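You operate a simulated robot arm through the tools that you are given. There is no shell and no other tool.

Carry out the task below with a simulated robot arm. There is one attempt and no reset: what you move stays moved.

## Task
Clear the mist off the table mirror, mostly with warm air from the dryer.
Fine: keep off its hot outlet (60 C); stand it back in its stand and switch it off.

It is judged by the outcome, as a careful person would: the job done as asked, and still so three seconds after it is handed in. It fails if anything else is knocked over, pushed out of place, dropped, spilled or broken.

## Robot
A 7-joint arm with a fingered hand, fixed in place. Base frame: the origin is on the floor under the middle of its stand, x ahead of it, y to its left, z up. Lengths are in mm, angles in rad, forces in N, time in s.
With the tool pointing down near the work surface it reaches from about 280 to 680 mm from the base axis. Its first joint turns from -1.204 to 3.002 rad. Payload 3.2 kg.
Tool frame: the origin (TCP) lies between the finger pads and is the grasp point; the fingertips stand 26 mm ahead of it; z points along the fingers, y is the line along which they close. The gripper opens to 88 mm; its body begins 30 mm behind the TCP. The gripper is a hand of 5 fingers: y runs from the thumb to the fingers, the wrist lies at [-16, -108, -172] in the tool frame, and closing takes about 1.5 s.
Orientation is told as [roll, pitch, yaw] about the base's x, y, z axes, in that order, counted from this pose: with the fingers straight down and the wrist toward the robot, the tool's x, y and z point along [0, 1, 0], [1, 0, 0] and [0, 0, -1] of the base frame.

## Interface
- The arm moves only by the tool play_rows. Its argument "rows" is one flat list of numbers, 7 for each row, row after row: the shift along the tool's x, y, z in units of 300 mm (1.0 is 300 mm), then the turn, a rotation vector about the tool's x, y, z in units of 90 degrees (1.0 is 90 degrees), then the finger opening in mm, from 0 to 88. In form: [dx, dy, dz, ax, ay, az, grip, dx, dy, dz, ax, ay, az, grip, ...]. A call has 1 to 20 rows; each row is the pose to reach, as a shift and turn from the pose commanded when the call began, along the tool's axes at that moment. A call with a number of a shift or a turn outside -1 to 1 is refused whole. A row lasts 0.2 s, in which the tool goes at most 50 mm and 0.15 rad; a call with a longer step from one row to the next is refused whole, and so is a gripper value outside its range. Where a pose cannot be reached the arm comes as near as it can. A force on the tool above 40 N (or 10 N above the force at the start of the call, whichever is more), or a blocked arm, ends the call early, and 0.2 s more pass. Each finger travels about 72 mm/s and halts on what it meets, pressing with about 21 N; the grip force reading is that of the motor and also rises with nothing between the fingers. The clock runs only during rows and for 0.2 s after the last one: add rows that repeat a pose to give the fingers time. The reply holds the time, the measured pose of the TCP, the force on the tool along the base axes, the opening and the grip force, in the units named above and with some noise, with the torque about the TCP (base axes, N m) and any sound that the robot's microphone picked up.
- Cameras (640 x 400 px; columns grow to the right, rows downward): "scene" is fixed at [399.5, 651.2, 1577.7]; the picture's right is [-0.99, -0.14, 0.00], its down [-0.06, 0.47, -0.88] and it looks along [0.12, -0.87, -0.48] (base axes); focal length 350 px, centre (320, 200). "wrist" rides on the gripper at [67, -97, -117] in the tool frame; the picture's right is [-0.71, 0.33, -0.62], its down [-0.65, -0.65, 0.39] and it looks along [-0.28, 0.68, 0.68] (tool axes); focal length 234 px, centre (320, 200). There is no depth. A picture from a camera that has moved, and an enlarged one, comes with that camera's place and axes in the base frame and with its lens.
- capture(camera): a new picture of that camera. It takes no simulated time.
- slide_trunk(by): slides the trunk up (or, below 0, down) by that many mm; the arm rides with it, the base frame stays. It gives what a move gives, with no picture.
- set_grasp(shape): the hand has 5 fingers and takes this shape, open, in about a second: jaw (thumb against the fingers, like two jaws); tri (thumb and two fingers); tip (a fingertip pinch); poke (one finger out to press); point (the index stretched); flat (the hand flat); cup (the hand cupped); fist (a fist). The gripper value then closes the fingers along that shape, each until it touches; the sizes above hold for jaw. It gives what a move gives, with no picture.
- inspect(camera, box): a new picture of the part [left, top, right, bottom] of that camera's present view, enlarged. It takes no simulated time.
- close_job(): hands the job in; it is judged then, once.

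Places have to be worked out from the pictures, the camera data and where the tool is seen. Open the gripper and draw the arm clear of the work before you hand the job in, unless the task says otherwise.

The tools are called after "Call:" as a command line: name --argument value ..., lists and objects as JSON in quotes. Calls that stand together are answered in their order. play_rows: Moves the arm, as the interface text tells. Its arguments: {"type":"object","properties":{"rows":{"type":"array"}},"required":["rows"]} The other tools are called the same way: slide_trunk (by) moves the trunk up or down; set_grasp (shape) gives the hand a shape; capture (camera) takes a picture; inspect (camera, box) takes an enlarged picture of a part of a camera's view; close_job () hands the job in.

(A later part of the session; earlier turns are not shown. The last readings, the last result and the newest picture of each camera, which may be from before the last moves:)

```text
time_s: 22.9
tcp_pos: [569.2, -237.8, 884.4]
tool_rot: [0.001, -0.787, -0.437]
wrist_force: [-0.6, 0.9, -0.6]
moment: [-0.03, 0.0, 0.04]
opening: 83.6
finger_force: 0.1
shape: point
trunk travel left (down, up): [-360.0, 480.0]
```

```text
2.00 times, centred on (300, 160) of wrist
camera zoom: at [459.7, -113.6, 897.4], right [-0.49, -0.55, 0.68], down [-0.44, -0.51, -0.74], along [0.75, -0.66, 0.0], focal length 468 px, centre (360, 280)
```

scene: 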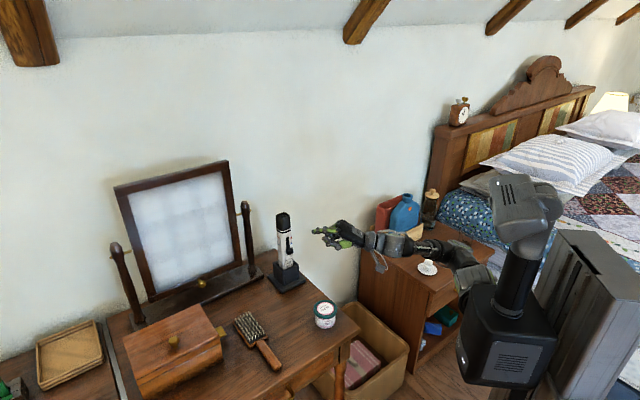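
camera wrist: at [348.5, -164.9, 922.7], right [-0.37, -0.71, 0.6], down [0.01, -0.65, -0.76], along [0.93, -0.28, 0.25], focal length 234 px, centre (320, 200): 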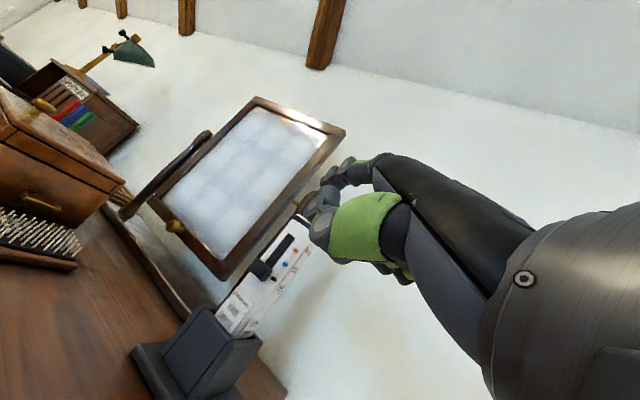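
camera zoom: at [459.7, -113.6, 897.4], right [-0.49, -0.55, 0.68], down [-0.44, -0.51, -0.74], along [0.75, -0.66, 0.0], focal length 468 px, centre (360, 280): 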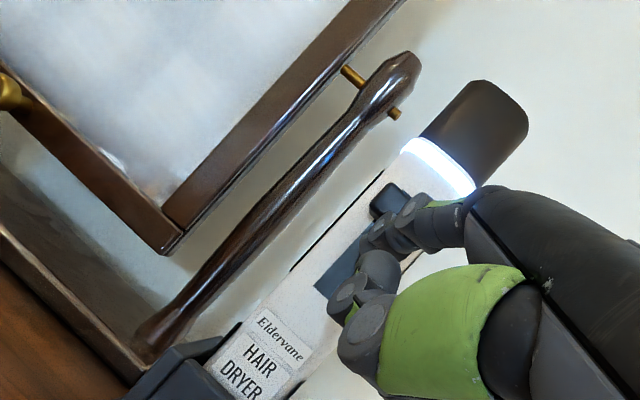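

The knob is almost at the red mark but the ring still glows white-blue, so it may still be on COOL. I'll raise another 5 mm and look at the ring colour.

Call:
play_rows --rows '[0, 0.006, -0.006, 0, 0, 0, 0, 0, 0.012, -0.012, 0, 0, 0, 0, 0, 0.012, -0.012, 0, 0, 0, 0]'

Call:
inspect --camera "scene" --box '[265, 205, 335, 265]'

```text
time_s: 23.7
tcp_pos: [570.2, -238.5, 889.0]
tool_rot: [0.0, -0.786, -0.436]
wrist_force: [-0.6, -1.1, -0.7]
moment: [-0.01, 0.01, -0.03]
opening: 83.7
finger_force: 0.1
shape: point
trunk travel left (down, up): [-360.0, 480.0]
```

```text
6.67 times, centred on (300, 235) of scene
camera zoom: at [399.5, 651.2, 1577.7], right [-0.99, -0.14, 0.0], down [-0.06, 0.47, -0.88], along [0.12, -0.87, -0.48], focal length 2332 px, centre (453, -33)
```

zoom: 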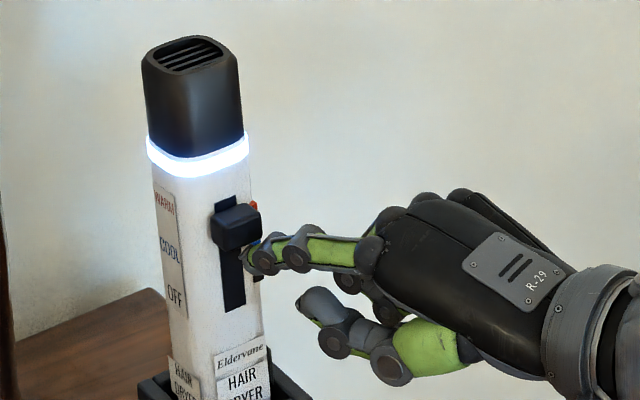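

By position the knob now sits against the red mark, with the same offset it had from the black mark at OFF. I'll zoom in to confirm before letting go.

Call:
inspect --camera "scene" --box '[275, 218, 305, 243]'

Call:
inspect --camera "wrist" --box '[270, 90, 380, 200]'

```text
16.00 times, centred on (290, 230) of scene
camera zoom: at [399.5, 651.2, 1577.7], right [-0.99, -0.14, 0.0], down [-0.06, 0.47, -0.88], along [0.12, -0.87, -0.48], focal length 5597 px, centre (800, -288)
```

zoom: 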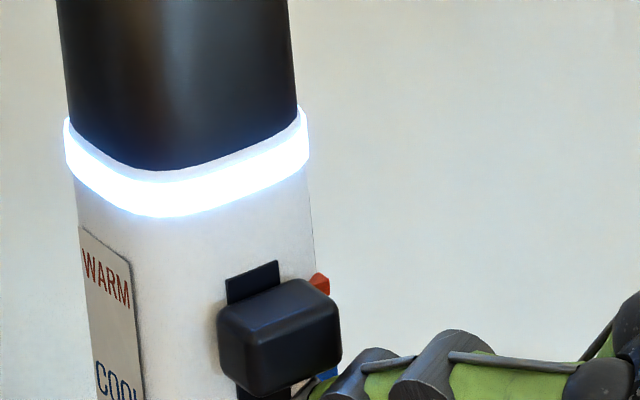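

```text
3.64 times, centred on (325, 145) of wrist
camera zoom: at [459.8, -113.5, 902.2], right [-0.49, -0.55, 0.68], down [-0.44, -0.51, -0.74], along [0.75, -0.66, 0.0], focal length 852 px, centre (302, 400)
```

zoom: 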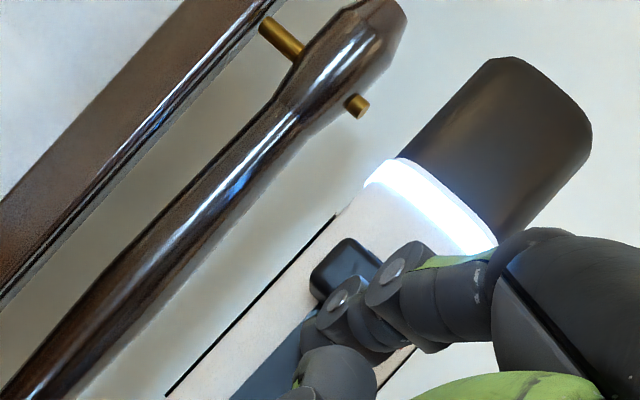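

The knob's top corner now lines up with the red marker just as it did with the black one at OFF. I'll nudge it up 3 mm more to make sure it's fully home, then drop the finger slightly and back away.

Call:
play_rows --rows '[0, 0.007, -0.007, 0, 0, 0, 0, 0, 0.007, -0.007, 0, 0, 0, 0, 0, -0.007, 0.007, 0, 0, 0, 0, 0, -0.012, 0.012, 0, 0, 0, 0, 0, -0.047, -0.023, 0, 0, 0, 0, 0, -0.083, -0.059, 0, 0, 0, 0, 0, -0.118, -0.094, 0, 0, 0, 0, 0, -0.118, -0.094, 0, 0, 0, 0]'

Call:
inspect --camera "scene" --box '[265, 205, 335, 265]'

Call:
inspect --camera "wrist" --box '[200, 60, 400, 260]'

Call:
inspect --camera "scene" --box '[90, 150, 280, 340]'

```text
time_s: 25.5
tcp_pos: [528.1, -220.2, 884.8]
tool_rot: [0.0, -0.786, -0.436]
wrist_force: [-0.6, 0.0, 0.1]
moment: [0.03, 0.01, 0.01]
opening: 83.3
finger_force: 0.1
shape: point
trunk travel left (down, up): [-360.0, 480.0]
```

```text
6.67 times, centred on (300, 235) of scene
camera zoom: at [399.5, 651.2, 1577.7], right [-0.99, -0.14, 0.0], down [-0.06, 0.47, -0.88], along [0.12, -0.87, -0.48], focal length 2332 px, centre (453, -33)
```

zoom: 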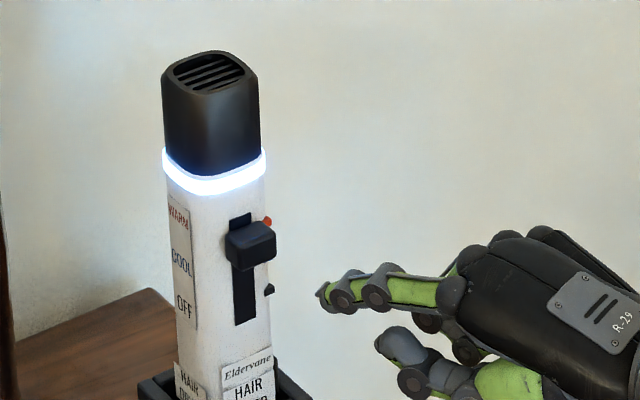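

```text
2.00 times, centred on (300, 160) of wrist
camera zoom: at [419.0, -95.0, 897.1], right [-0.49, -0.55, 0.68], down [-0.44, -0.51, -0.74], along [0.75, -0.66, 0.0], focal length 468 px, centre (360, 280)
```

zoom: 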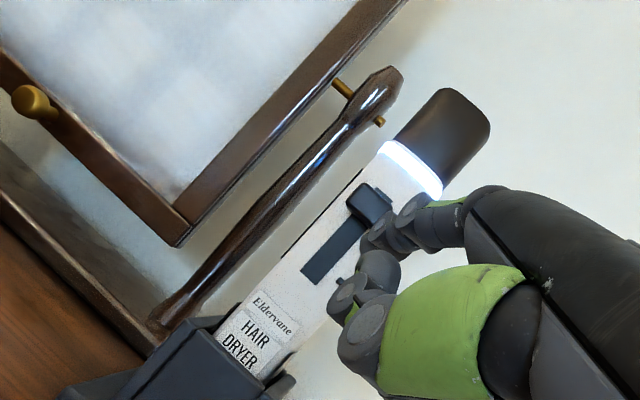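

```text
2.11 times, centred on (185, 245) of scene
camera zoom: at [399.5, 651.2, 1577.7], right [-0.99, -0.14, 0.0], down [-0.06, 0.47, -0.88], along [0.12, -0.87, -0.48], focal length 736 px, centre (604, 105)
```

zoom: 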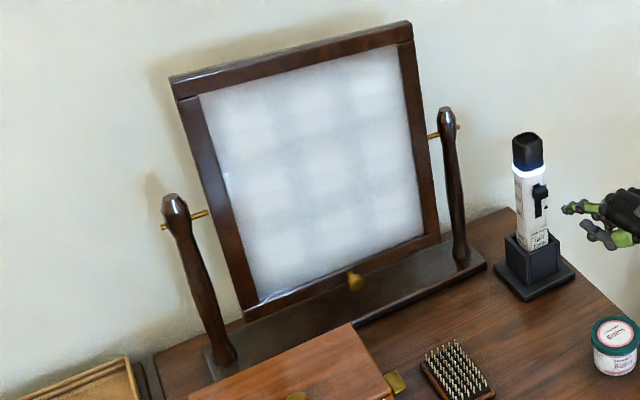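

The dryer is upright again with the knob at the top of its slot. I'll do one tight zoom on the slider marks and ring colour.

Call:
inspect --camera "scene" --box '[280, 218, 310, 248]'

Call:
inspect --camera "wrist" --box '[270, 90, 380, 200]'

```text
13.33 times, centred on (295, 233) of scene
camera zoom: at [399.5, 651.2, 1577.7], right [-0.99, -0.14, 0.0], down [-0.06, 0.47, -0.88], along [0.12, -0.87, -0.48], focal length 4664 px, centre (653, -240)
```

zoom: 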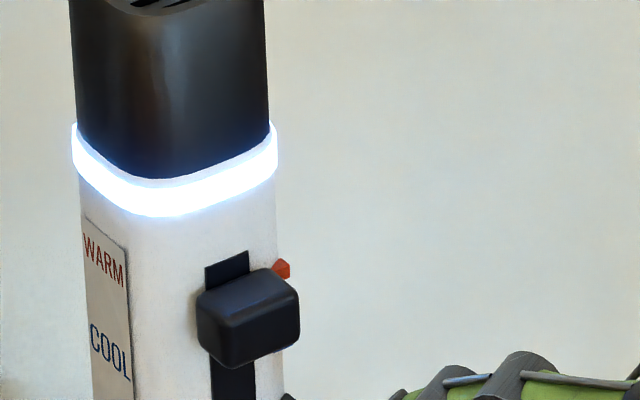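

```text
3.64 times, centred on (325, 145) of wrist
camera zoom: at [419.0, -95.0, 897.1], right [-0.49, -0.55, 0.68], down [-0.44, -0.51, -0.74], along [0.75, -0.66, 0.0], focal length 852 px, centre (302, 400)
```

zoom: 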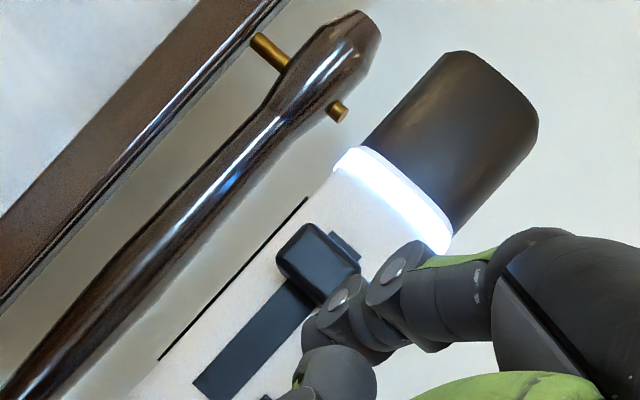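

The knob matches the WARM mark and the dryer is steady, so the switch is done. Triangulation puts the mirror as nearly vertical, centred near (901, -145, 1001), facing (-0.71, 0.70). I plan to grip the dryer from its right side in a handshake pose, with the thumb on the front face below the knob. Next I'll open the jaw shape here, in free air.

Call:
play_rows --rows '[0, -0.05, -0.05, 0, 0, 0, 88, 0, -0.1, -0.1, 0, 0, 0, 88, 0, -0.15, -0.1, 0, 0, 0, 88]'

Call:
set_grasp --shape "jaw"

Call:
inspect --camera "scene" --box '[250, 180, 400, 300]'

Call:
inspect --camera "wrist" --box '[160, 40, 480, 360]'

```text
time_s: 26.3
tcp_pos: [481.5, -196.0, 872.9]
tool_rot: [0.001, -0.786, -0.436]
wrist_force: [0.7, -0.3, -0.3]
moment: [0.01, 0.02, -0.04]
opening: 83.7
finger_force: 0.0
shape: point
trunk travel left (down, up): [-360.0, 480.0]
```

```text
time_s: 27.2
tcp_pos: [481.3, -197.5, 872.9]
tool_rot: [0.001, -0.785, -0.435]
wrist_force: [-0.2, 0.7, 0.8]
moment: [0.02, -0.01, 0.03]
opening: 87.9
finger_force: 0.1
shape: jaw
trunk travel left (down, up): [-360.0, 480.0]
```

```text
3.33 times, centred on (325, 240) of scene
camera zoom: at [399.5, 651.2, 1577.7], right [-0.99, -0.14, 0.0], down [-0.06, 0.47, -0.88], along [0.12, -0.87, -0.48], focal length 1166 px, centre (303, 67)
```

zoom: 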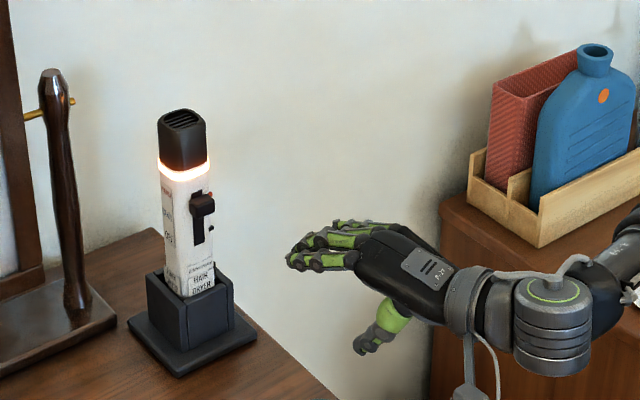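

```text
1.25 times, centred on (320, 200) of wrist
camera zoom: at [371.5, -72.5, 886.6], right [-0.49, -0.55, 0.68], down [-0.44, -0.51, -0.74], along [0.75, -0.66, 0.0], focal length 293 px, centre (320, 200)
```

zoom: 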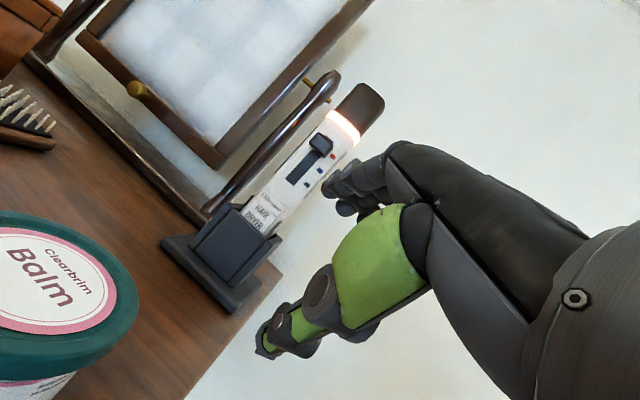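

The ring now glows orange, which confirms WARM. I'll roll the hand into the handshake pose (tool x up, fingers pointing along (0.70, 0.71)) to the right of the stand, well away from the dryer.

Call:
play_rows --rows '[-0.0285, 0.0306, 0.016, 0.0185, 0.071, 0.0448, 88, -0.057, 0.0612, 0.032, 0.0369, 0.1419, 0.0897, 88, -0.0855, 0.0918, 0.048, 0.0554, 0.2129, 0.1345, 88, -0.114, 0.1224, 0.064, 0.0738, 0.2838, 0.1793, 88, -0.1425, 0.153, 0.08, 0.0923, 0.3548, 0.2241, 88, -0.171, 0.1835, 0.096, 0.1108, 0.4258, 0.269, 88, -0.1995, 0.214, 0.112, 0.1292, 0.4967, 0.3138, 88, -0.228, 0.2447, 0.128, 0.1477, 0.5677, 0.3586, 88, -0.2565, 0.2753, 0.144, 0.1661, 0.6386, 0.4035, 88, -0.285, 0.306, 0.16, 0.1846, 0.7096, 0.4483, 88, -0.3135, 0.3364, 0.176, 0.203, 0.7805, 0.4931, 88, -0.342, 0.367, 0.192, 0.2215, 0.8515, 0.538, 88, -0.342, 0.367, 0.192, 0.2215, 0.8515, 0.538, 88]'

Call:
capture --camera "scene"

Call:
inspect --camera "scene" --box '[250, 180, 480, 330]'

Call:
capture --camera "wrist"

```text
time_s: 30.0
tcp_pos: [545.1, -338.0, 911.6]
tool_rot: [1.575, 0.005, -0.779]
wrist_force: [0.2, -0.2, -0.3]
moment: [-0.02, 0.01, 0.01]
opening: 87.7
finger_force: 0.0
shape: jaw
trunk travel left (down, up): [-360.0, 480.0]
```

```text
taken
```

scene: 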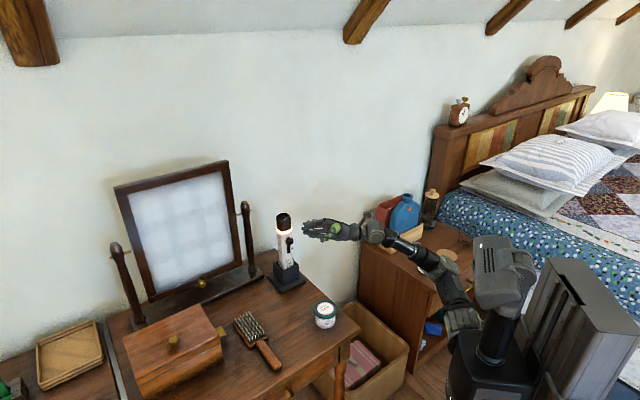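

```text
2.67 times, centred on (365, 255) of scene
camera zoom: at [399.5, 651.2, 1577.7], right [-0.99, -0.14, 0.0], down [-0.06, 0.47, -0.88], along [0.12, -0.87, -0.48], focal length 933 px, centre (200, 53)
```

zoom: 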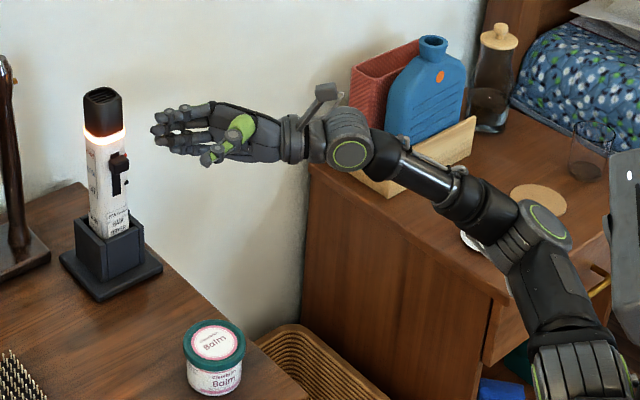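

```text
taken
camera wrist: at [393.3, -355.4, 976.2], right [-0.2, -0.68, -0.71], down [-0.19, 0.74, -0.65], along [0.96, 0.01, -0.28], focal length 234 px, centre (320, 200)
```

wrist: 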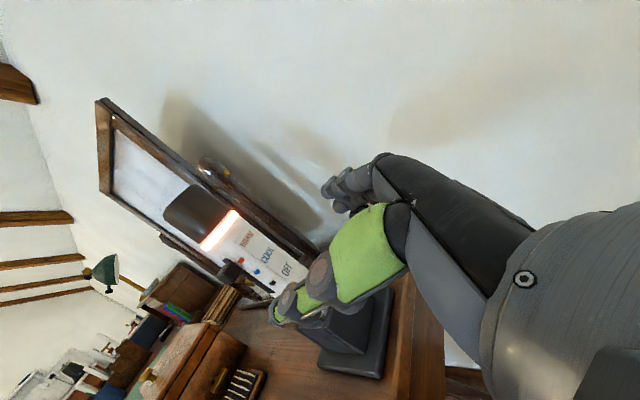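

The handshake pose is reached exactly, and the dryer and slider are in view. Before gripping I'll rehearse the blowing pose with the empty hand, to be sure the arm can aim the dryer at the mirror. First I raise the trunk, just as I would when lifting.

Call:
slide_trunk --by 130

Call:
play_rows --rows '[0, -0.108, 0, 0, 0, 0, 88, 0, -0.217, 0, 0, 0, 0, 88, 0, -0.325, 0, 0, 0, 0, 88, 0, -0.433, 0, 0, 0, 0, 88, -0.0058, -0.4402, 0.0658, 0.0325, 0.0325, 0.0786, 88, -0.0117, -0.4473, 0.1317, 0.065, 0.065, 0.1572, 88, -0.0175, -0.4545, 0.1975, 0.0975, 0.0975, 0.2358, 88, -0.0233, -0.4617, 0.2633, 0.13, 0.13, 0.3143, 88, -0.0292, -0.4688, 0.3292, 0.1625, 0.1625, 0.3929, 88, -0.035, -0.476, 0.395, 0.195, 0.195, 0.4715, 88, -0.0408, -0.4832, 0.4608, 0.2275, 0.2275, 0.5501, 88, -0.0467, -0.4903, 0.5267, 0.26, 0.26, 0.6287, 88, -0.0525, -0.4975, 0.5925, 0.2925, 0.2925, 0.7073, 88, -0.0583, -0.5047, 0.6583, 0.325, 0.325, 0.7858, 88, -0.0642, -0.5118, 0.7242, 0.3575, 0.3575, 0.8644, 88, -0.07, -0.519, 0.79, 0.39, 0.39, 0.943, 88, -0.07, -0.519, 0.79, 0.39, 0.39, 0.943, 88]'

Call:
capture --camera "scene"

Call:
capture --camera "wrist"

```text
time_s: 31.5
tcp_pos: [546.0, -339.5, 1040.0]
tool_rot: [1.572, 0.002, -0.778]
wrist_force: [-0.2, 0.1, -0.3]
moment: [0.02, -0.01, 0.02]
opening: 87.8
finger_force: 0.2
shape: jaw
trunk travel left (down, up): [-490.0, 350.0]
```

```text
time_s: 35.1
tcp_pos: [601.2, -62.3, 1020.0]
tool_rot: [3.142, 0.788, 0.793]
wrist_force: [-0.1, -0.3, 0.0]
moment: [-0.01, 0.02, 0.01]
opening: 87.8
finger_force: 0.0
shape: jaw
trunk travel left (down, up): [-490.0, 350.0]
```

```text
taken
```

scene: 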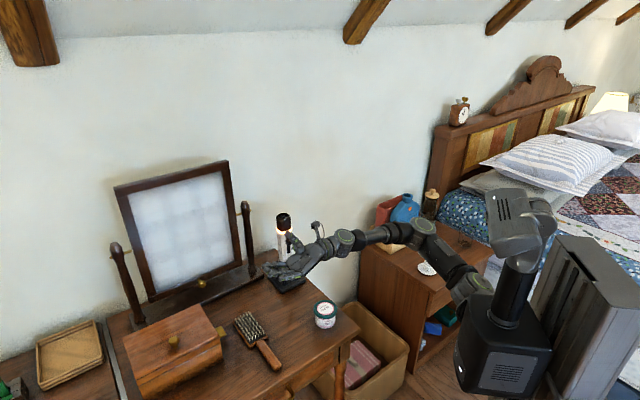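

```text
taken
camera wrist: at [541.3, -217.1, 1005.2], right [-0.65, 0.35, -0.68], down [-0.59, 0.32, 0.74], along [0.48, 0.88, 0.0], focal length 234 px, centre (320, 200)
```

wrist: 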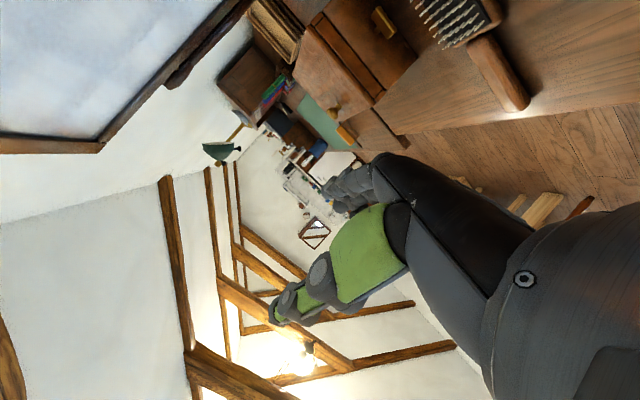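

The arm reaches this palm-up aiming pose without trouble at (601, -62, 1020). I'll rehearse further along the mirror's width, first to its centre line and then 80 mm beyond.

Call:
play_rows --rows '[-0.0025, 0.067, 0.0515, 0, 0, 0, 88, -0.005, 0.134, 0.103, 0, 0, 0, 88, -0.0075, 0.2015, 0.1545, 0, 0, 0, 88, -0.01, 0.2687, 0.206, 0, 0, 0, 88, -0.0125, 0.336, 0.2575, 0, 0, 0, 88, -0.015, 0.403, 0.309, 0, 0, 0, 88, -0.015, 0.403, 0.309, 0, 0, 0, 88]'

```text
time_s: 36.7
tcp_pos: [704.6, 50.2, 999.0]
tool_rot: [3.14, 0.784, 0.79]
wrist_force: [-0.4, -0.5, 0.4]
moment: [-0.01, 0.01, 0.03]
opening: 88.1
finger_force: 0.0
shape: jaw
trunk travel left (down, up): [-490.0, 350.0]
```

The centre line is reachable at (705, 50, 999). Next I'll try 60 mm further left.

Call:
play_rows --rows '[0, 0.047, 0.047, 0, 0, 0, 88, 0, 0.094, 0.094, 0, 0, 0, 88, 0, 0.141, 0.141, 0, 0, 0, 88, 0, 0.141, 0.141, 0, 0, 0, 88]'

Call:
capture --camera "scene"

Call:
capture --camera "wrist"

```text
time_s: 37.7
tcp_pos: [745.9, 91.5, 1000.7]
tool_rot: [3.14, 0.784, 0.791]
wrist_force: [-0.6, -0.5, -0.5]
moment: [-0.03, 0.04, 0.02]
opening: 87.8
finger_force: 0.1
shape: jaw
trunk travel left (down, up): [-490.0, 350.0]
```

```text
taken
```

scene: 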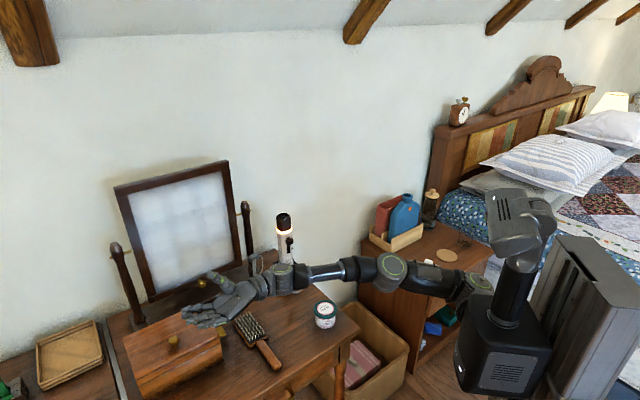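

```text
taken
camera wrist: at [686.8, -62.8, 985.8], right [-0.65, 0.35, -0.68], down [-0.59, 0.32, 0.74], along [0.47, 0.88, 0.0], focal length 234 px, centre (320, 200)
```

wrist: 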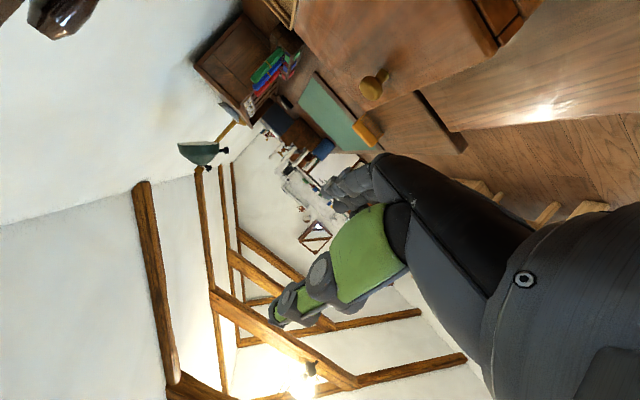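

The rehearsal worked to (746, 92, 1001), so this aim covers the mirror. I'll retrace the same path back to the right side of the dryer.

Call:
play_rows --rows '[0.002, -0.09, -0.075, 0, 0, 0, 88, 0.004, -0.181, -0.149, 0, 0, 0, 88, 0.006, -0.271, -0.224, 0, 0, 0, 88, 0.008, -0.361, -0.299, 0, 0, 0, 88, 0.01, -0.452, -0.373, 0, 0, 0, 88, 0.012, -0.542, -0.448, 0, 0, 0, 88]'

Call:
play_rows --rows '[0.0072, -0.0507, -0.0424, -0.0325, -0.0325, -0.0786, 88, 0.0143, -0.1013, -0.0848, -0.065, -0.065, -0.1572, 88, 0.0215, -0.152, -0.1273, -0.0975, -0.0975, -0.2358, 88, 0.0287, -0.2027, -0.1697, -0.13, -0.13, -0.3143, 88, 0.0358, -0.2533, -0.2121, -0.1625, -0.1625, -0.3929, 88, 0.043, -0.304, -0.2545, -0.195, -0.195, -0.4715, 88, 0.0502, -0.3547, -0.2969, -0.2275, -0.2275, -0.5501, 88, 0.0573, -0.4053, -0.3393, -0.26, -0.26, -0.6287, 88, 0.0645, -0.456, -0.3818, -0.2925, -0.2925, -0.7073, 88, 0.0717, -0.5067, -0.4242, -0.325, -0.325, -0.7858, 88, 0.0788, -0.5573, -0.4666, -0.3575, -0.3575, -0.8644, 88, 0.086, -0.608, -0.509, -0.39, -0.39, -0.943, 88, 0.086, -0.608, -0.509, -0.39, -0.39, -0.943, 88]'

```text
time_s: 39.1
tcp_pos: [600.8, -59.8, 1022.1]
tool_rot: [3.143, 0.783, 0.791]
wrist_force: [0.0, -0.5, 0.3]
moment: [-0.01, 0.01, 0.0]
opening: 88.0
finger_force: 0.1
shape: jaw
trunk travel left (down, up): [-490.0, 350.0]
```

```text
time_s: 41.9
tcp_pos: [453.0, -247.6, 1040.7]
tool_rot: [1.571, -0.003, -0.777]
wrist_force: [-0.3, 0.3, 0.1]
moment: [0.01, -0.01, -0.06]
opening: 88.1
finger_force: 0.1
shape: jaw
out of reach, approached as far as the arm can: row 4, 5
trunk travel left (down, up): [-490.0, 350.0]
```

I'm back beside the stand at the handshake orientation. I'll slide over to the pre-grasp spot about 110 mm to the right of the dryer and lower the trunk by the same 130 mm.

Call:
play_rows --rows '[0, 0.098, 0.007, 0, 0, 0, 88, 0, 0.196, 0.015, 0, 0, 0, 88, 0, 0.294, 0.022, 0, 0, 0, 88, 0, 0.392, 0.03, 0, 0, 0, 88, 0, 0.49, 0.037, 0, 0, 0, 88, 0, 0.49, 0.037, 0, 0, 0, 88]'

Call:
slide_trunk --by -145

Call:
inspect --camera "scene" --box '[265, 200, 365, 290]'

Call:
capture --camera "wrist"

```text
time_s: 43.3
tcp_pos: [564.5, -342.9, 1040.9]
tool_rot: [1.574, 0.0, -0.778]
wrist_force: [1.1, 0.6, 0.3]
moment: [0.0, 0.02, 0.01]
opening: 88.0
finger_force: 0.0
shape: jaw
trunk travel left (down, up): [-490.0, 350.0]
```

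```text
time_s: 45.0
tcp_pos: [564.2, -342.9, 897.3]
tool_rot: [1.572, 0.0, -0.777]
wrist_force: [0.1, -0.2, 0.6]
moment: [0.02, -0.02, 0.01]
opening: 87.8
finger_force: 0.0
shape: jaw
trunk travel left (down, up): [-345.0, 495.0]
```

```text
4.44 times, centred on (315, 245) of scene
camera zoom: at [399.5, 651.2, 1577.7], right [-0.99, -0.14, 0.0], down [-0.06, 0.47, -0.88], along [0.12, -0.87, -0.48], focal length 1555 px, centre (342, 0)
```

zoom: 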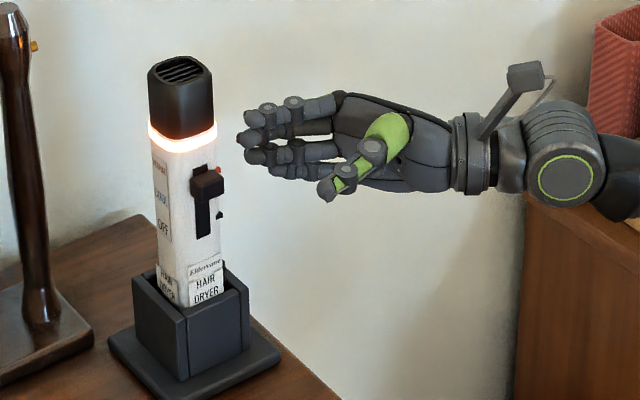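

```text
taken
camera wrist: at [412.7, -358.2, 962.3], right [-0.2, -0.68, -0.71], down [-0.19, 0.74, -0.65], along [0.96, 0.01, -0.28], focal length 234 px, centre (320, 200)
```

wrist: 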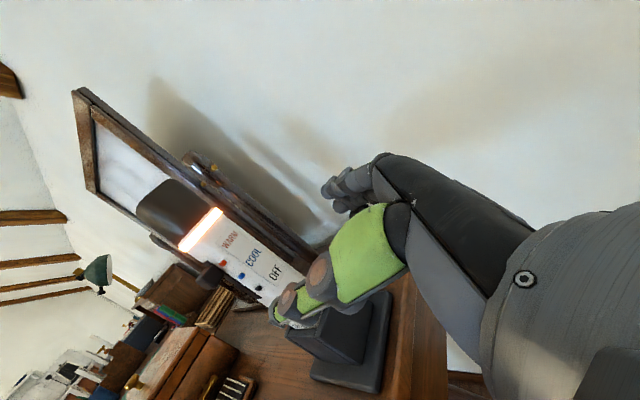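

The hand's fingers span about +31 to -38 mm around the TCP height, and the thumb is level with the TCP. A TCP height of about z 878 clears both the cup rim (820) and the knob (909). I'll enlarge both views to pin down the dryer's axis before closing in.

Call:
inspect --camera "wrist" --box '[120, 160, 320, 360]'

Call:
inspect --camera "scene" --box '[265, 205, 325, 300]'

```text
2.00 times, centred on (220, 260) of wrist
camera zoom: at [412.7, -358.2, 962.3], right [-0.2, -0.68, -0.71], down [-0.19, 0.74, -0.65], along [0.96, 0.01, -0.28], focal length 468 px, centre (520, 80)
```

zoom: 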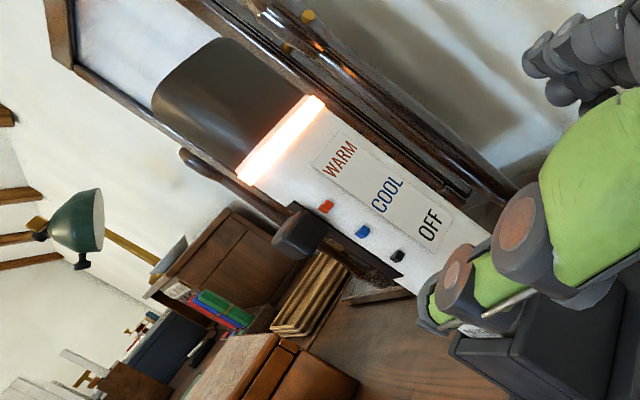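

```text
4.21 times, centred on (295, 252) of scene
camera zoom: at [399.5, 651.2, 1577.7], right [-0.99, -0.14, 0.0], down [-0.06, 0.47, -0.88], along [0.12, -0.87, -0.48], focal length 1473 px, centre (425, -21)
```

zoom: 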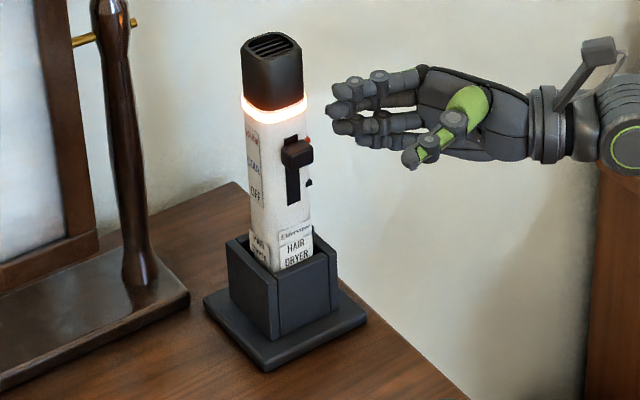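

The dryer's axis triangulates to about (641, -261). I'll lower to z≈878 and advance the first 60 mm with the hand open, then check alignment.

Call:
play_rows --rows '[-0.0645, -0.007, 0, 0, 0, 0, 88, -0.0645, -0.007, 0.05, 0, 0, 0, 88, -0.0645, -0.007, 0.1, 0, 0, 0, 88, -0.0645, -0.007, 0.15, 0, 0, 0, 88, -0.0645, -0.007, 0.2, 0, 0, 0, 88, -0.0645, -0.007, 0.2, 0, 0, 0, 88]'

Call:
inspect --camera "wrist" --box '[120, 160, 420, 400]'

Call:
inspect --camera "scene" --box '[265, 205, 345, 275]'

```text
time_s: 46.5
tcp_pos: [606.6, -298.3, 876.6]
tool_rot: [1.571, -0.001, -0.778]
wrist_force: [-0.1, -0.2, -0.6]
moment: [0.02, 0.0, 0.01]
opening: 87.8
finger_force: 0.1
shape: jaw
trunk travel left (down, up): [-345.0, 495.0]
```

```text
1.67 times, centred on (270, 280) of wrist
camera zoom: at [454.2, -313.7, 942.7], right [-0.2, -0.68, -0.71], down [-0.19, 0.74, -0.65], along [0.96, 0.01, -0.28], focal length 390 px, centre (403, 67)
```

zoom: 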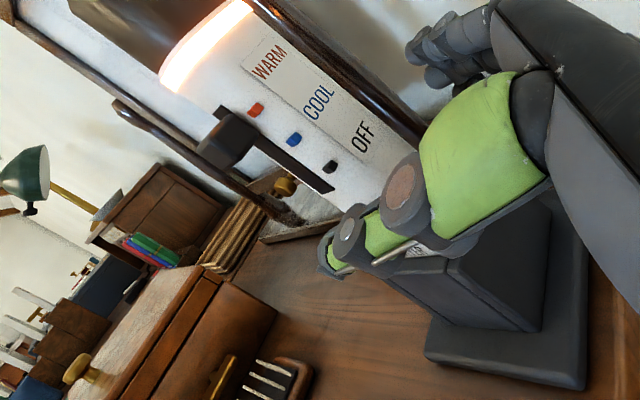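

```text
5.71 times, centred on (305, 240) of scene
camera zoom: at [399.5, 651.2, 1577.7], right [-0.99, -0.14, 0.0], down [-0.06, 0.47, -0.88], along [0.12, -0.87, -0.48], focal length 1999 px, centre (406, -29)
```

zoom: 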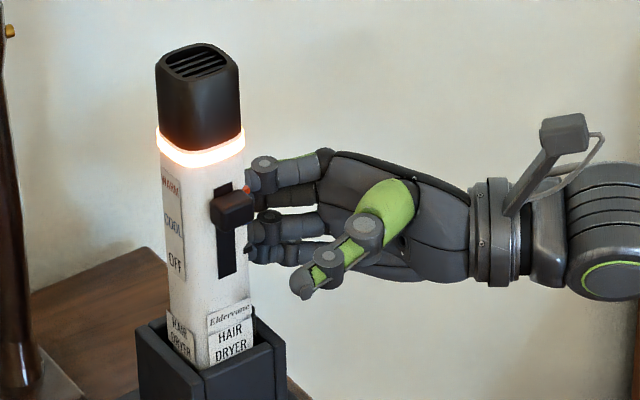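

The fingers are passing behind the dryer and the thumb in front with even clearance, and the TCP line is within 1 mm of the axis. I'll advance the last 48 mm.

Call:
play_rows --rows '[0, -0.003, 0.04, 0, 0, 0, 88, 0, -0.003, 0.08, 0, 0, 0, 88, 0, -0.003, 0.12, 0, 0, 0, 88, 0, -0.003, 0.16, 0, 0, 0, 88, 0, -0.003, 0.16, 0, 0, 0, 88]'

Call:
inspect --camera "wrist" --box '[120, 100, 420, 400]'

Call:
inspect --camera "scene" --box '[265, 205, 345, 275]'

```text
time_s: 47.6
tcp_pos: [638.5, -263.9, 878.4]
tool_rot: [1.572, -0.003, -0.779]
wrist_force: [-0.4, -0.3, 1.7]
moment: [-0.11, 0.04, 0.01]
opening: 87.9
finger_force: 0.1
shape: jaw
trunk travel left (down, up): [-345.0, 495.0]
```

```text
1.33 times, centred on (270, 250) of wrist
camera zoom: at [486.7, -279.0, 943.4], right [-0.2, -0.68, -0.71], down [-0.19, 0.74, -0.65], along [0.96, 0.01, -0.28], focal length 312 px, centre (387, 133)
```

zoom: 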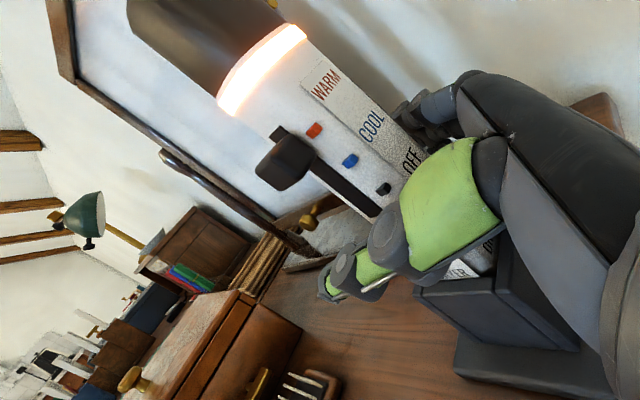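

```text
5.71 times, centred on (305, 240) of scene
camera zoom: at [399.5, 651.2, 1577.7], right [-0.99, -0.14, 0.0], down [-0.06, 0.47, -0.88], along [0.12, -0.87, -0.48], focal length 1999 px, centre (406, -29)
```

zoom: 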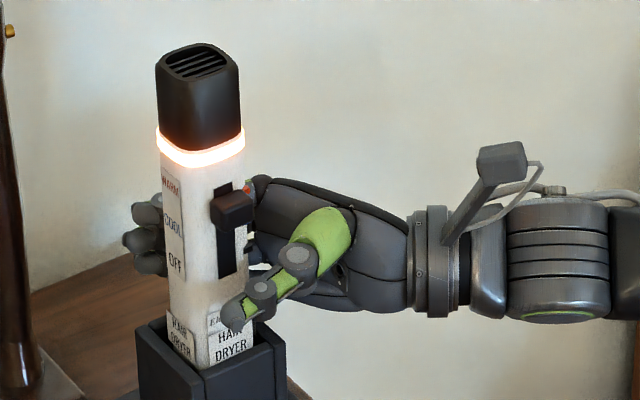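

The hand now surrounds the dryer, but there's about 1.7 N upward on the hand, so something may be grazing the cup rim. I'll lift 7 mm and re-read the force before closing.

Call:
play_rows --rows '[0.012, 0, 0, 0, 0, 0, 88, 0.023, 0, 0, 0, 0, 0, 88, 0.023, 0, 0, 0, 0, 0, 88]'

Call:
inspect --camera "scene" --box '[275, 230, 325, 280]'

```text
time_s: 48.5
tcp_pos: [639.1, -264.0, 883.9]
tool_rot: [1.572, 0.001, -0.778]
wrist_force: [0.7, 0.4, 0.1]
moment: [-0.02, -0.01, 0.02]
opening: 87.9
finger_force: 0.0
shape: jaw
trunk travel left (down, up): [-345.0, 495.0]
```

```text
8.00 times, centred on (300, 255) of scene
camera zoom: at [399.5, 651.2, 1577.7], right [-0.99, -0.14, 0.0], down [-0.06, 0.47, -0.88], along [0.12, -0.87, -0.48], focal length 2798 px, centre (480, -240)
```

zoom: 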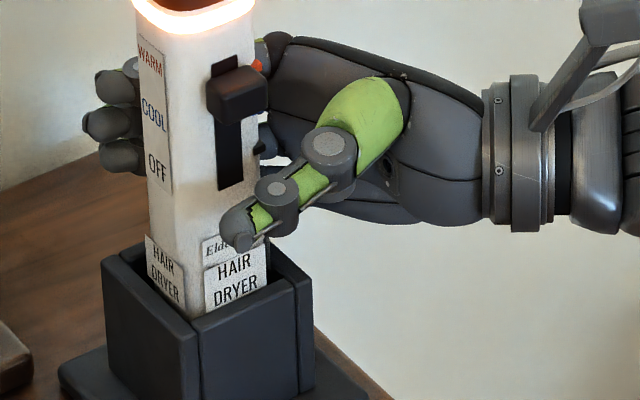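

With 7 mm more height the force is back to zero. Closing the hand on the dryer now, holding the arm still.

Call:
play_rows --rows '[0, 0, 0, 0, 0, 0, 70, 0, 0, 0, 0, 0, 0, 58, 0, 0, 0, 0, 0, 0, 48, 0, 0, 0, 0, 0, 0, 40, 0, 0, 0, 0, 0, 0, 30, 0, 0, 0, 0, 0, 0, 20, 0, 0, 0, 0, 0, 0, 10, 0, 0, 0, 0, 0, 0, 0, 0, 0, 0, 0, 0, 0, 0, 0, 0, 0, 0, 0, 0, 0]'

Call:
inspect --camera "scene" --box '[260, 200, 340, 280]'

Call:
capture --camera "wrist"

```text
time_s: 50.6
tcp_pos: [639.9, -263.0, 883.6]
tool_rot: [1.573, 0.0, -0.779]
wrist_force: [2.6, -4.5, 1.3]
moment: [-0.14, -0.06, 0.1]
opening: 38.2
finger_force: 21.2
shape: jaw
trunk travel left (down, up): [-345.0, 495.0]
```

```text
5.00 times, centred on (300, 240) of scene
camera zoom: at [399.5, 651.2, 1577.7], right [-0.99, -0.14, 0.0], down [-0.06, 0.47, -0.88], along [0.12, -0.87, -0.48], focal length 1749 px, centre (420, 0)
```

zoom: 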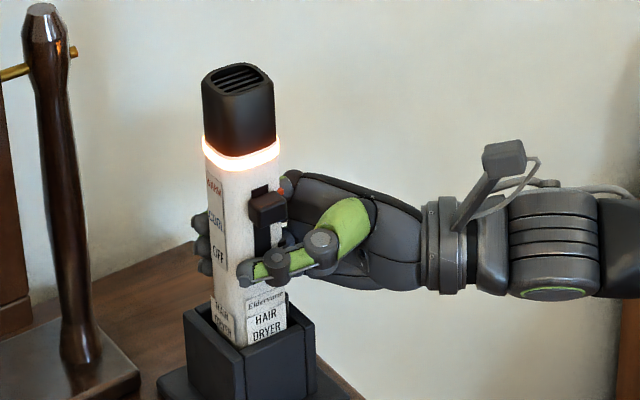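

```text
taken
camera wrist: at [486.9, -279.7, 949.7], right [-0.2, -0.68, -0.71], down [-0.19, 0.74, -0.65], along [0.96, 0.01, -0.28], focal length 234 px, centre (320, 200)
```

wrist: 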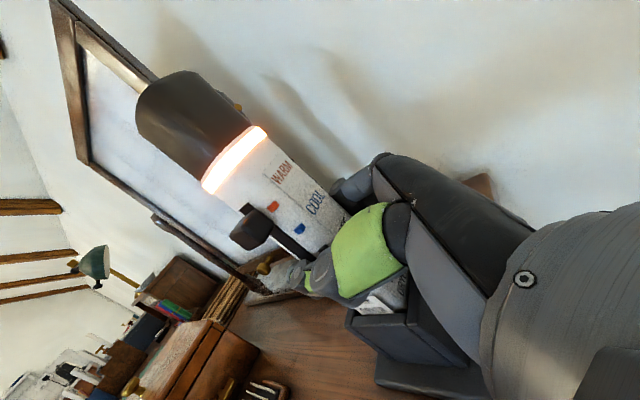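

The hand holds the dryer at 38 mm with 21 N, but there's about 5 N sideways, so I'm pressing it slightly against the cup. I'll ease 2 mm toward the wall to relax that before lifting.

Call:
play_rows --rows '[0, 0.0035, 0, 0, 0, 0, 0, 0, 0.007, 0, 0, 0, 0, 0, 0, 0.007, 0, 0, 0, 0, 0]'

```text
time_s: 51.5
tcp_pos: [640.1, -265.3, 883.6]
tool_rot: [1.571, 0.0, -0.778]
wrist_force: [-0.3, 0.0, -0.6]
moment: [-0.08, -0.02, 0.04]
opening: 37.9
finger_force: 21.2
shape: jaw
trunk travel left (down, up): [-345.0, 495.0]
```

Sideways force is gone. I note this as the put-back pose: (640, -265, 884), yaw -0.778, with the trunk at -345/495. I'll lift straight up 30 mm with the arm and check that the stand stays put.

Call:
play_rows --rows '[0.025, 0, 0, 0, 0, 0, 0, 0.05, 0, 0, 0, 0, 0, 0, 0.075, 0, 0, 0, 0, 0, 0, 0.1, 0, 0, 0, 0, 0, 0, 0.1, 0, 0, 0, 0, 0, 0]'

Call:
inspect --camera "scene" --box '[250, 190, 350, 300]'

```text
time_s: 52.6
tcp_pos: [641.3, -265.9, 913.3]
tool_rot: [1.572, 0.001, -0.779]
wrist_force: [0.1, 0.2, -5.0]
moment: [-0.03, -0.02, -0.02]
opening: 37.6
finger_force: 21.6
shape: jaw
trunk travel left (down, up): [-345.0, 495.0]
```

```text
3.64 times, centred on (300, 245) of scene
camera zoom: at [399.5, 651.2, 1577.7], right [-0.99, -0.14, 0.0], down [-0.06, 0.47, -0.88], along [0.12, -0.87, -0.48], focal length 1272 px, centre (393, 36)
```

zoom: 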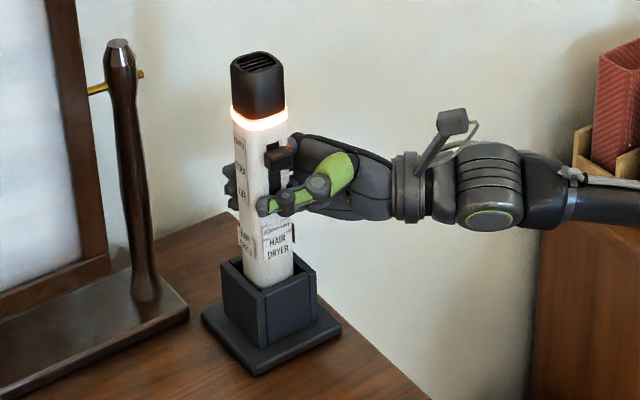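

The dryer is coming up cleanly, with about 5 N of weight and the stand unmoved. I'll raise the trunk 110 mm to clear the cup entirely.

Call:
slide_trunk --by 110

Call:
inspect --camera "scene" --box '[230, 160, 370, 300]'

```text
time_s: 54.1
tcp_pos: [641.9, -266.2, 1022.9]
tool_rot: [1.571, 0.001, -0.777]
wrist_force: [-0.1, -0.6, -3.9]
moment: [-0.01, -0.01, -0.02]
opening: 37.6
finger_force: 21.1
shape: jaw
trunk travel left (down, up): [-455.0, 385.0]
```

```text
2.86 times, centred on (300, 230) of scene
camera zoom: at [399.5, 651.2, 1577.7], right [-0.99, -0.14, 0.0], down [-0.06, 0.47, -0.88], along [0.12, -0.87, -0.48], focal length 1000 px, centre (377, 114)
```

zoom: 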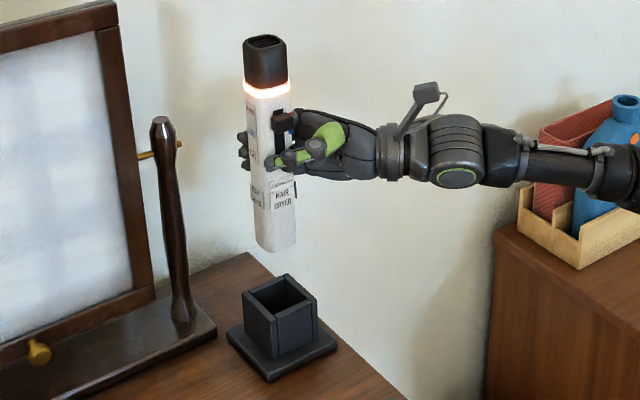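

The dryer is clear of the stand with its bottom at z≈886. I'll draw it back toward the room and then swing it into the rehearsed aiming pose, still to the right of and well in front of the mirror.

Call:
play_rows --rows '[0, -0.108, 0, 0, 0, 0, 0, 0, -0.217, 0, 0, 0, 0, 0, 0, -0.325, 0, 0, 0, 0, 0, 0, -0.433, 0, 0, 0, 0, 0, 0, -0.4447, 0.0325, 0.0325, 0.0325, 0.0786, 0, 0, -0.4563, 0.065, 0.065, 0.065, 0.1572, 0, 0, -0.468, 0.0975, 0.0975, 0.0975, 0.2358, 0, 0, -0.4797, 0.13, 0.13, 0.13, 0.3143, 0, 0, -0.4913, 0.1625, 0.1625, 0.1625, 0.3929, 0, 0, -0.503, 0.195, 0.195, 0.195, 0.4715, 0, 0, -0.5147, 0.2275, 0.2275, 0.2275, 0.5501, 0, 0, -0.5263, 0.26, 0.26, 0.26, 0.6287, 0, 0, -0.538, 0.2925, 0.2925, 0.2925, 0.7073, 0, 0, -0.5497, 0.325, 0.325, 0.325, 0.7858, 0, 0, -0.5613, 0.3575, 0.3575, 0.3575, 0.8644, 0, 0, -0.573, 0.39, 0.39, 0.39, 0.943, 0, 0, -0.573, 0.39, 0.39, 0.39, 0.943, 0]'

Call:
capture --camera "scene"

Call:
inspect --camera "scene" --box '[100, 150, 380, 330]'

```text
time_s: 57.7
tcp_pos: [600.1, -61.7, 1024.6]
tool_rot: [3.142, 0.785, 0.793]
wrist_force: [0.4, 0.7, -4.8]
moment: [0.01, 0.03, -0.01]
opening: 37.5
finger_force: 20.8
shape: jaw
trunk travel left (down, up): [-455.0, 385.0]
```

```text
taken
```

scene: 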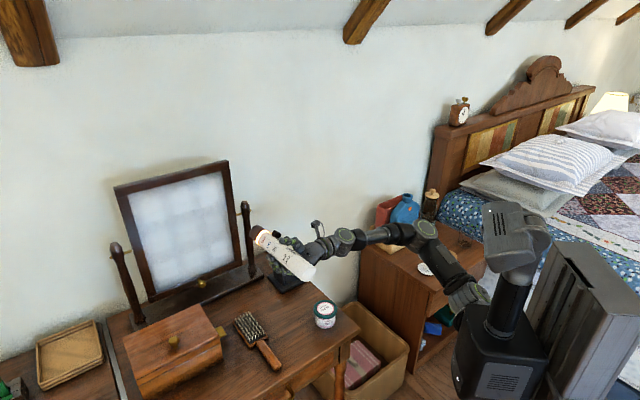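

```text
2.22 times, centred on (240, 240) of scene
camera zoom: at [399.5, 651.2, 1577.7], right [-0.99, -0.14, 0.0], down [-0.06, 0.47, -0.88], along [0.12, -0.87, -0.48], focal length 777 px, centre (498, 111)
```

zoom: 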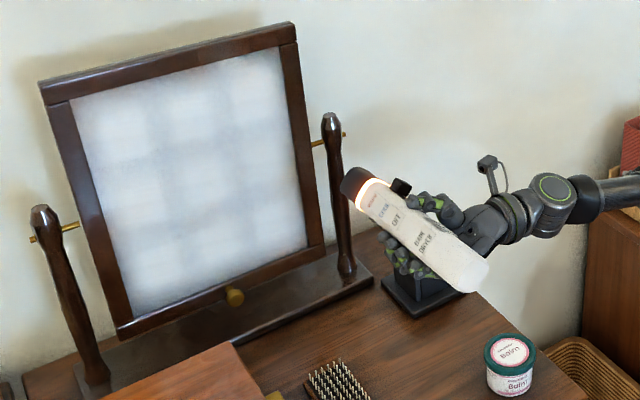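

The dryer points level and square to the mirror plane, still off to the right of the glass. I'll move it along to the mirror's centre line with the outlet about 150 mm from the glass, then hold briefly to see how the mist responds.

Call:
play_rows --rows '[0, 0.06, 0.06, 0, 0, 0, 0, 0, 0.12, 0.12, 0, 0, 0, 0, 0, 0.18, 0.18, 0, 0, 0, 0, 0, 0.24, 0.24, 0, 0, 0, 0, 0, 0.3, 0.3, 0, 0, 0, 0, 0, 0.358, 0.358, 0, 0, 0, 0, 0, 0.358, 0.358, 0, 0, 0, 0, 0, 0.358, 0.358, 0, 0, 0, 0, 0, 0.358, 0.358, 0, 0, 0, 0, 0, 0.358, 0.358, 0, 0, 0, 0, 0, 0.358, 0.358, 0, 0, 0, 0]'

Call:
inspect --camera "scene" --box '[90, 140, 330, 340]'

Call:
capture --camera "wrist"

```text
time_s: 60.1
tcp_pos: [707.6, 47.3, 1025.2]
tool_rot: [3.141, 0.787, 0.792]
wrist_force: [0.1, -0.1, -5.3]
moment: [0.02, 0.01, -0.01]
opening: 37.5
finger_force: 21.1
shape: jaw
trunk travel left (down, up): [-455.0, 385.0]
```

```text
2.00 times, centred on (210, 240) of scene
camera zoom: at [399.5, 651.2, 1577.7], right [-0.99, -0.14, 0.0], down [-0.06, 0.47, -0.88], along [0.12, -0.87, -0.48], focal length 700 px, centre (540, 120)
```

zoom: 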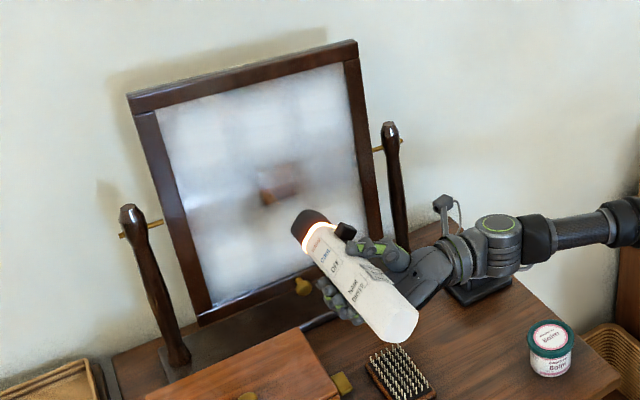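

```text
taken
camera wrist: at [648.2, -108.0, 1009.1], right [-0.65, 0.35, -0.68], down [-0.59, 0.32, 0.74], along [0.48, 0.88, 0.0], focal length 234 px, centre (320, 200)
```

wrist: 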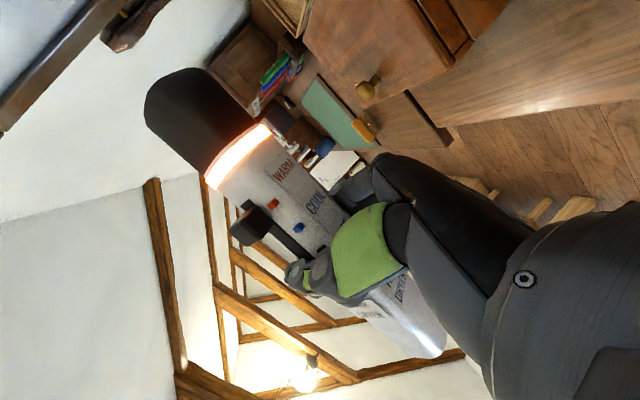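

The warm air works: a clear spot has opened where the jet hits the centre of the glass. I'll sweep slowly left and back along this height, combining a shift with a slight turn so the aim covers about 110 mm.

Call:
play_rows --rows '[0, 0.0129, 0.0129, 0, -0.0089, 0.0089, 0, 0, 0.0259, 0.0259, 0, -0.0179, 0.0179, 0, 0, 0.0388, 0.0388, 0, -0.0268, 0.0268, 0, 0, 0.0518, 0.0518, 0, -0.0357, 0.0357, 0, 0, 0.0647, 0.0647, 0, -0.0447, 0.0447, 0, 0, 0.0776, 0.0776, 0, -0.0536, 0.0536, 0, 0, 0.0906, 0.0906, 0, -0.0625, 0.0625, 0, 0, 0.1035, 0.1035, 0, -0.0714, 0.0714, 0, 0, 0.1165, 0.1165, 0, -0.0804, 0.0804, 0, 0, 0.1294, 0.1294, 0, -0.0893, 0.0893, 0, 0, 0.1294, 0.1294, 0, -0.0893, 0.0893, 0, 0, 0.1294, 0.1294, 0, -0.0893, 0.0893, 0]'

Call:
inspect --camera "scene" --box '[90, 140, 330, 340]'

```text
time_s: 62.7
tcp_pos: [723.2, 81.7, 1013.5]
tool_rot: [-3.141, 0.788, 0.992]
wrist_force: [-0.1, 0.6, -4.9]
moment: [-0.03, 0.02, 0.02]
opening: 37.2
finger_force: 21.4
shape: jaw
out of reach, approached as far as the arm can: row 7, 8, 9, 10, 11, 12
trunk travel left (down, up): [-455.0, 385.0]
```

```text
2.00 times, centred on (210, 240) of scene
camera zoom: at [399.5, 651.2, 1577.7], right [-0.99, -0.14, 0.0], down [-0.06, 0.47, -0.88], along [0.12, -0.87, -0.48], focal length 700 px, centre (540, 120)
```

zoom: 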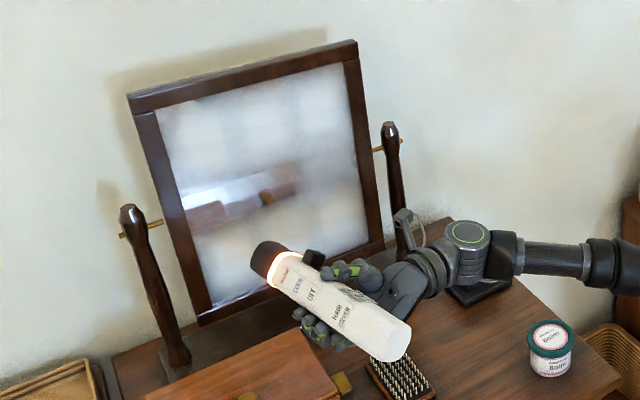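

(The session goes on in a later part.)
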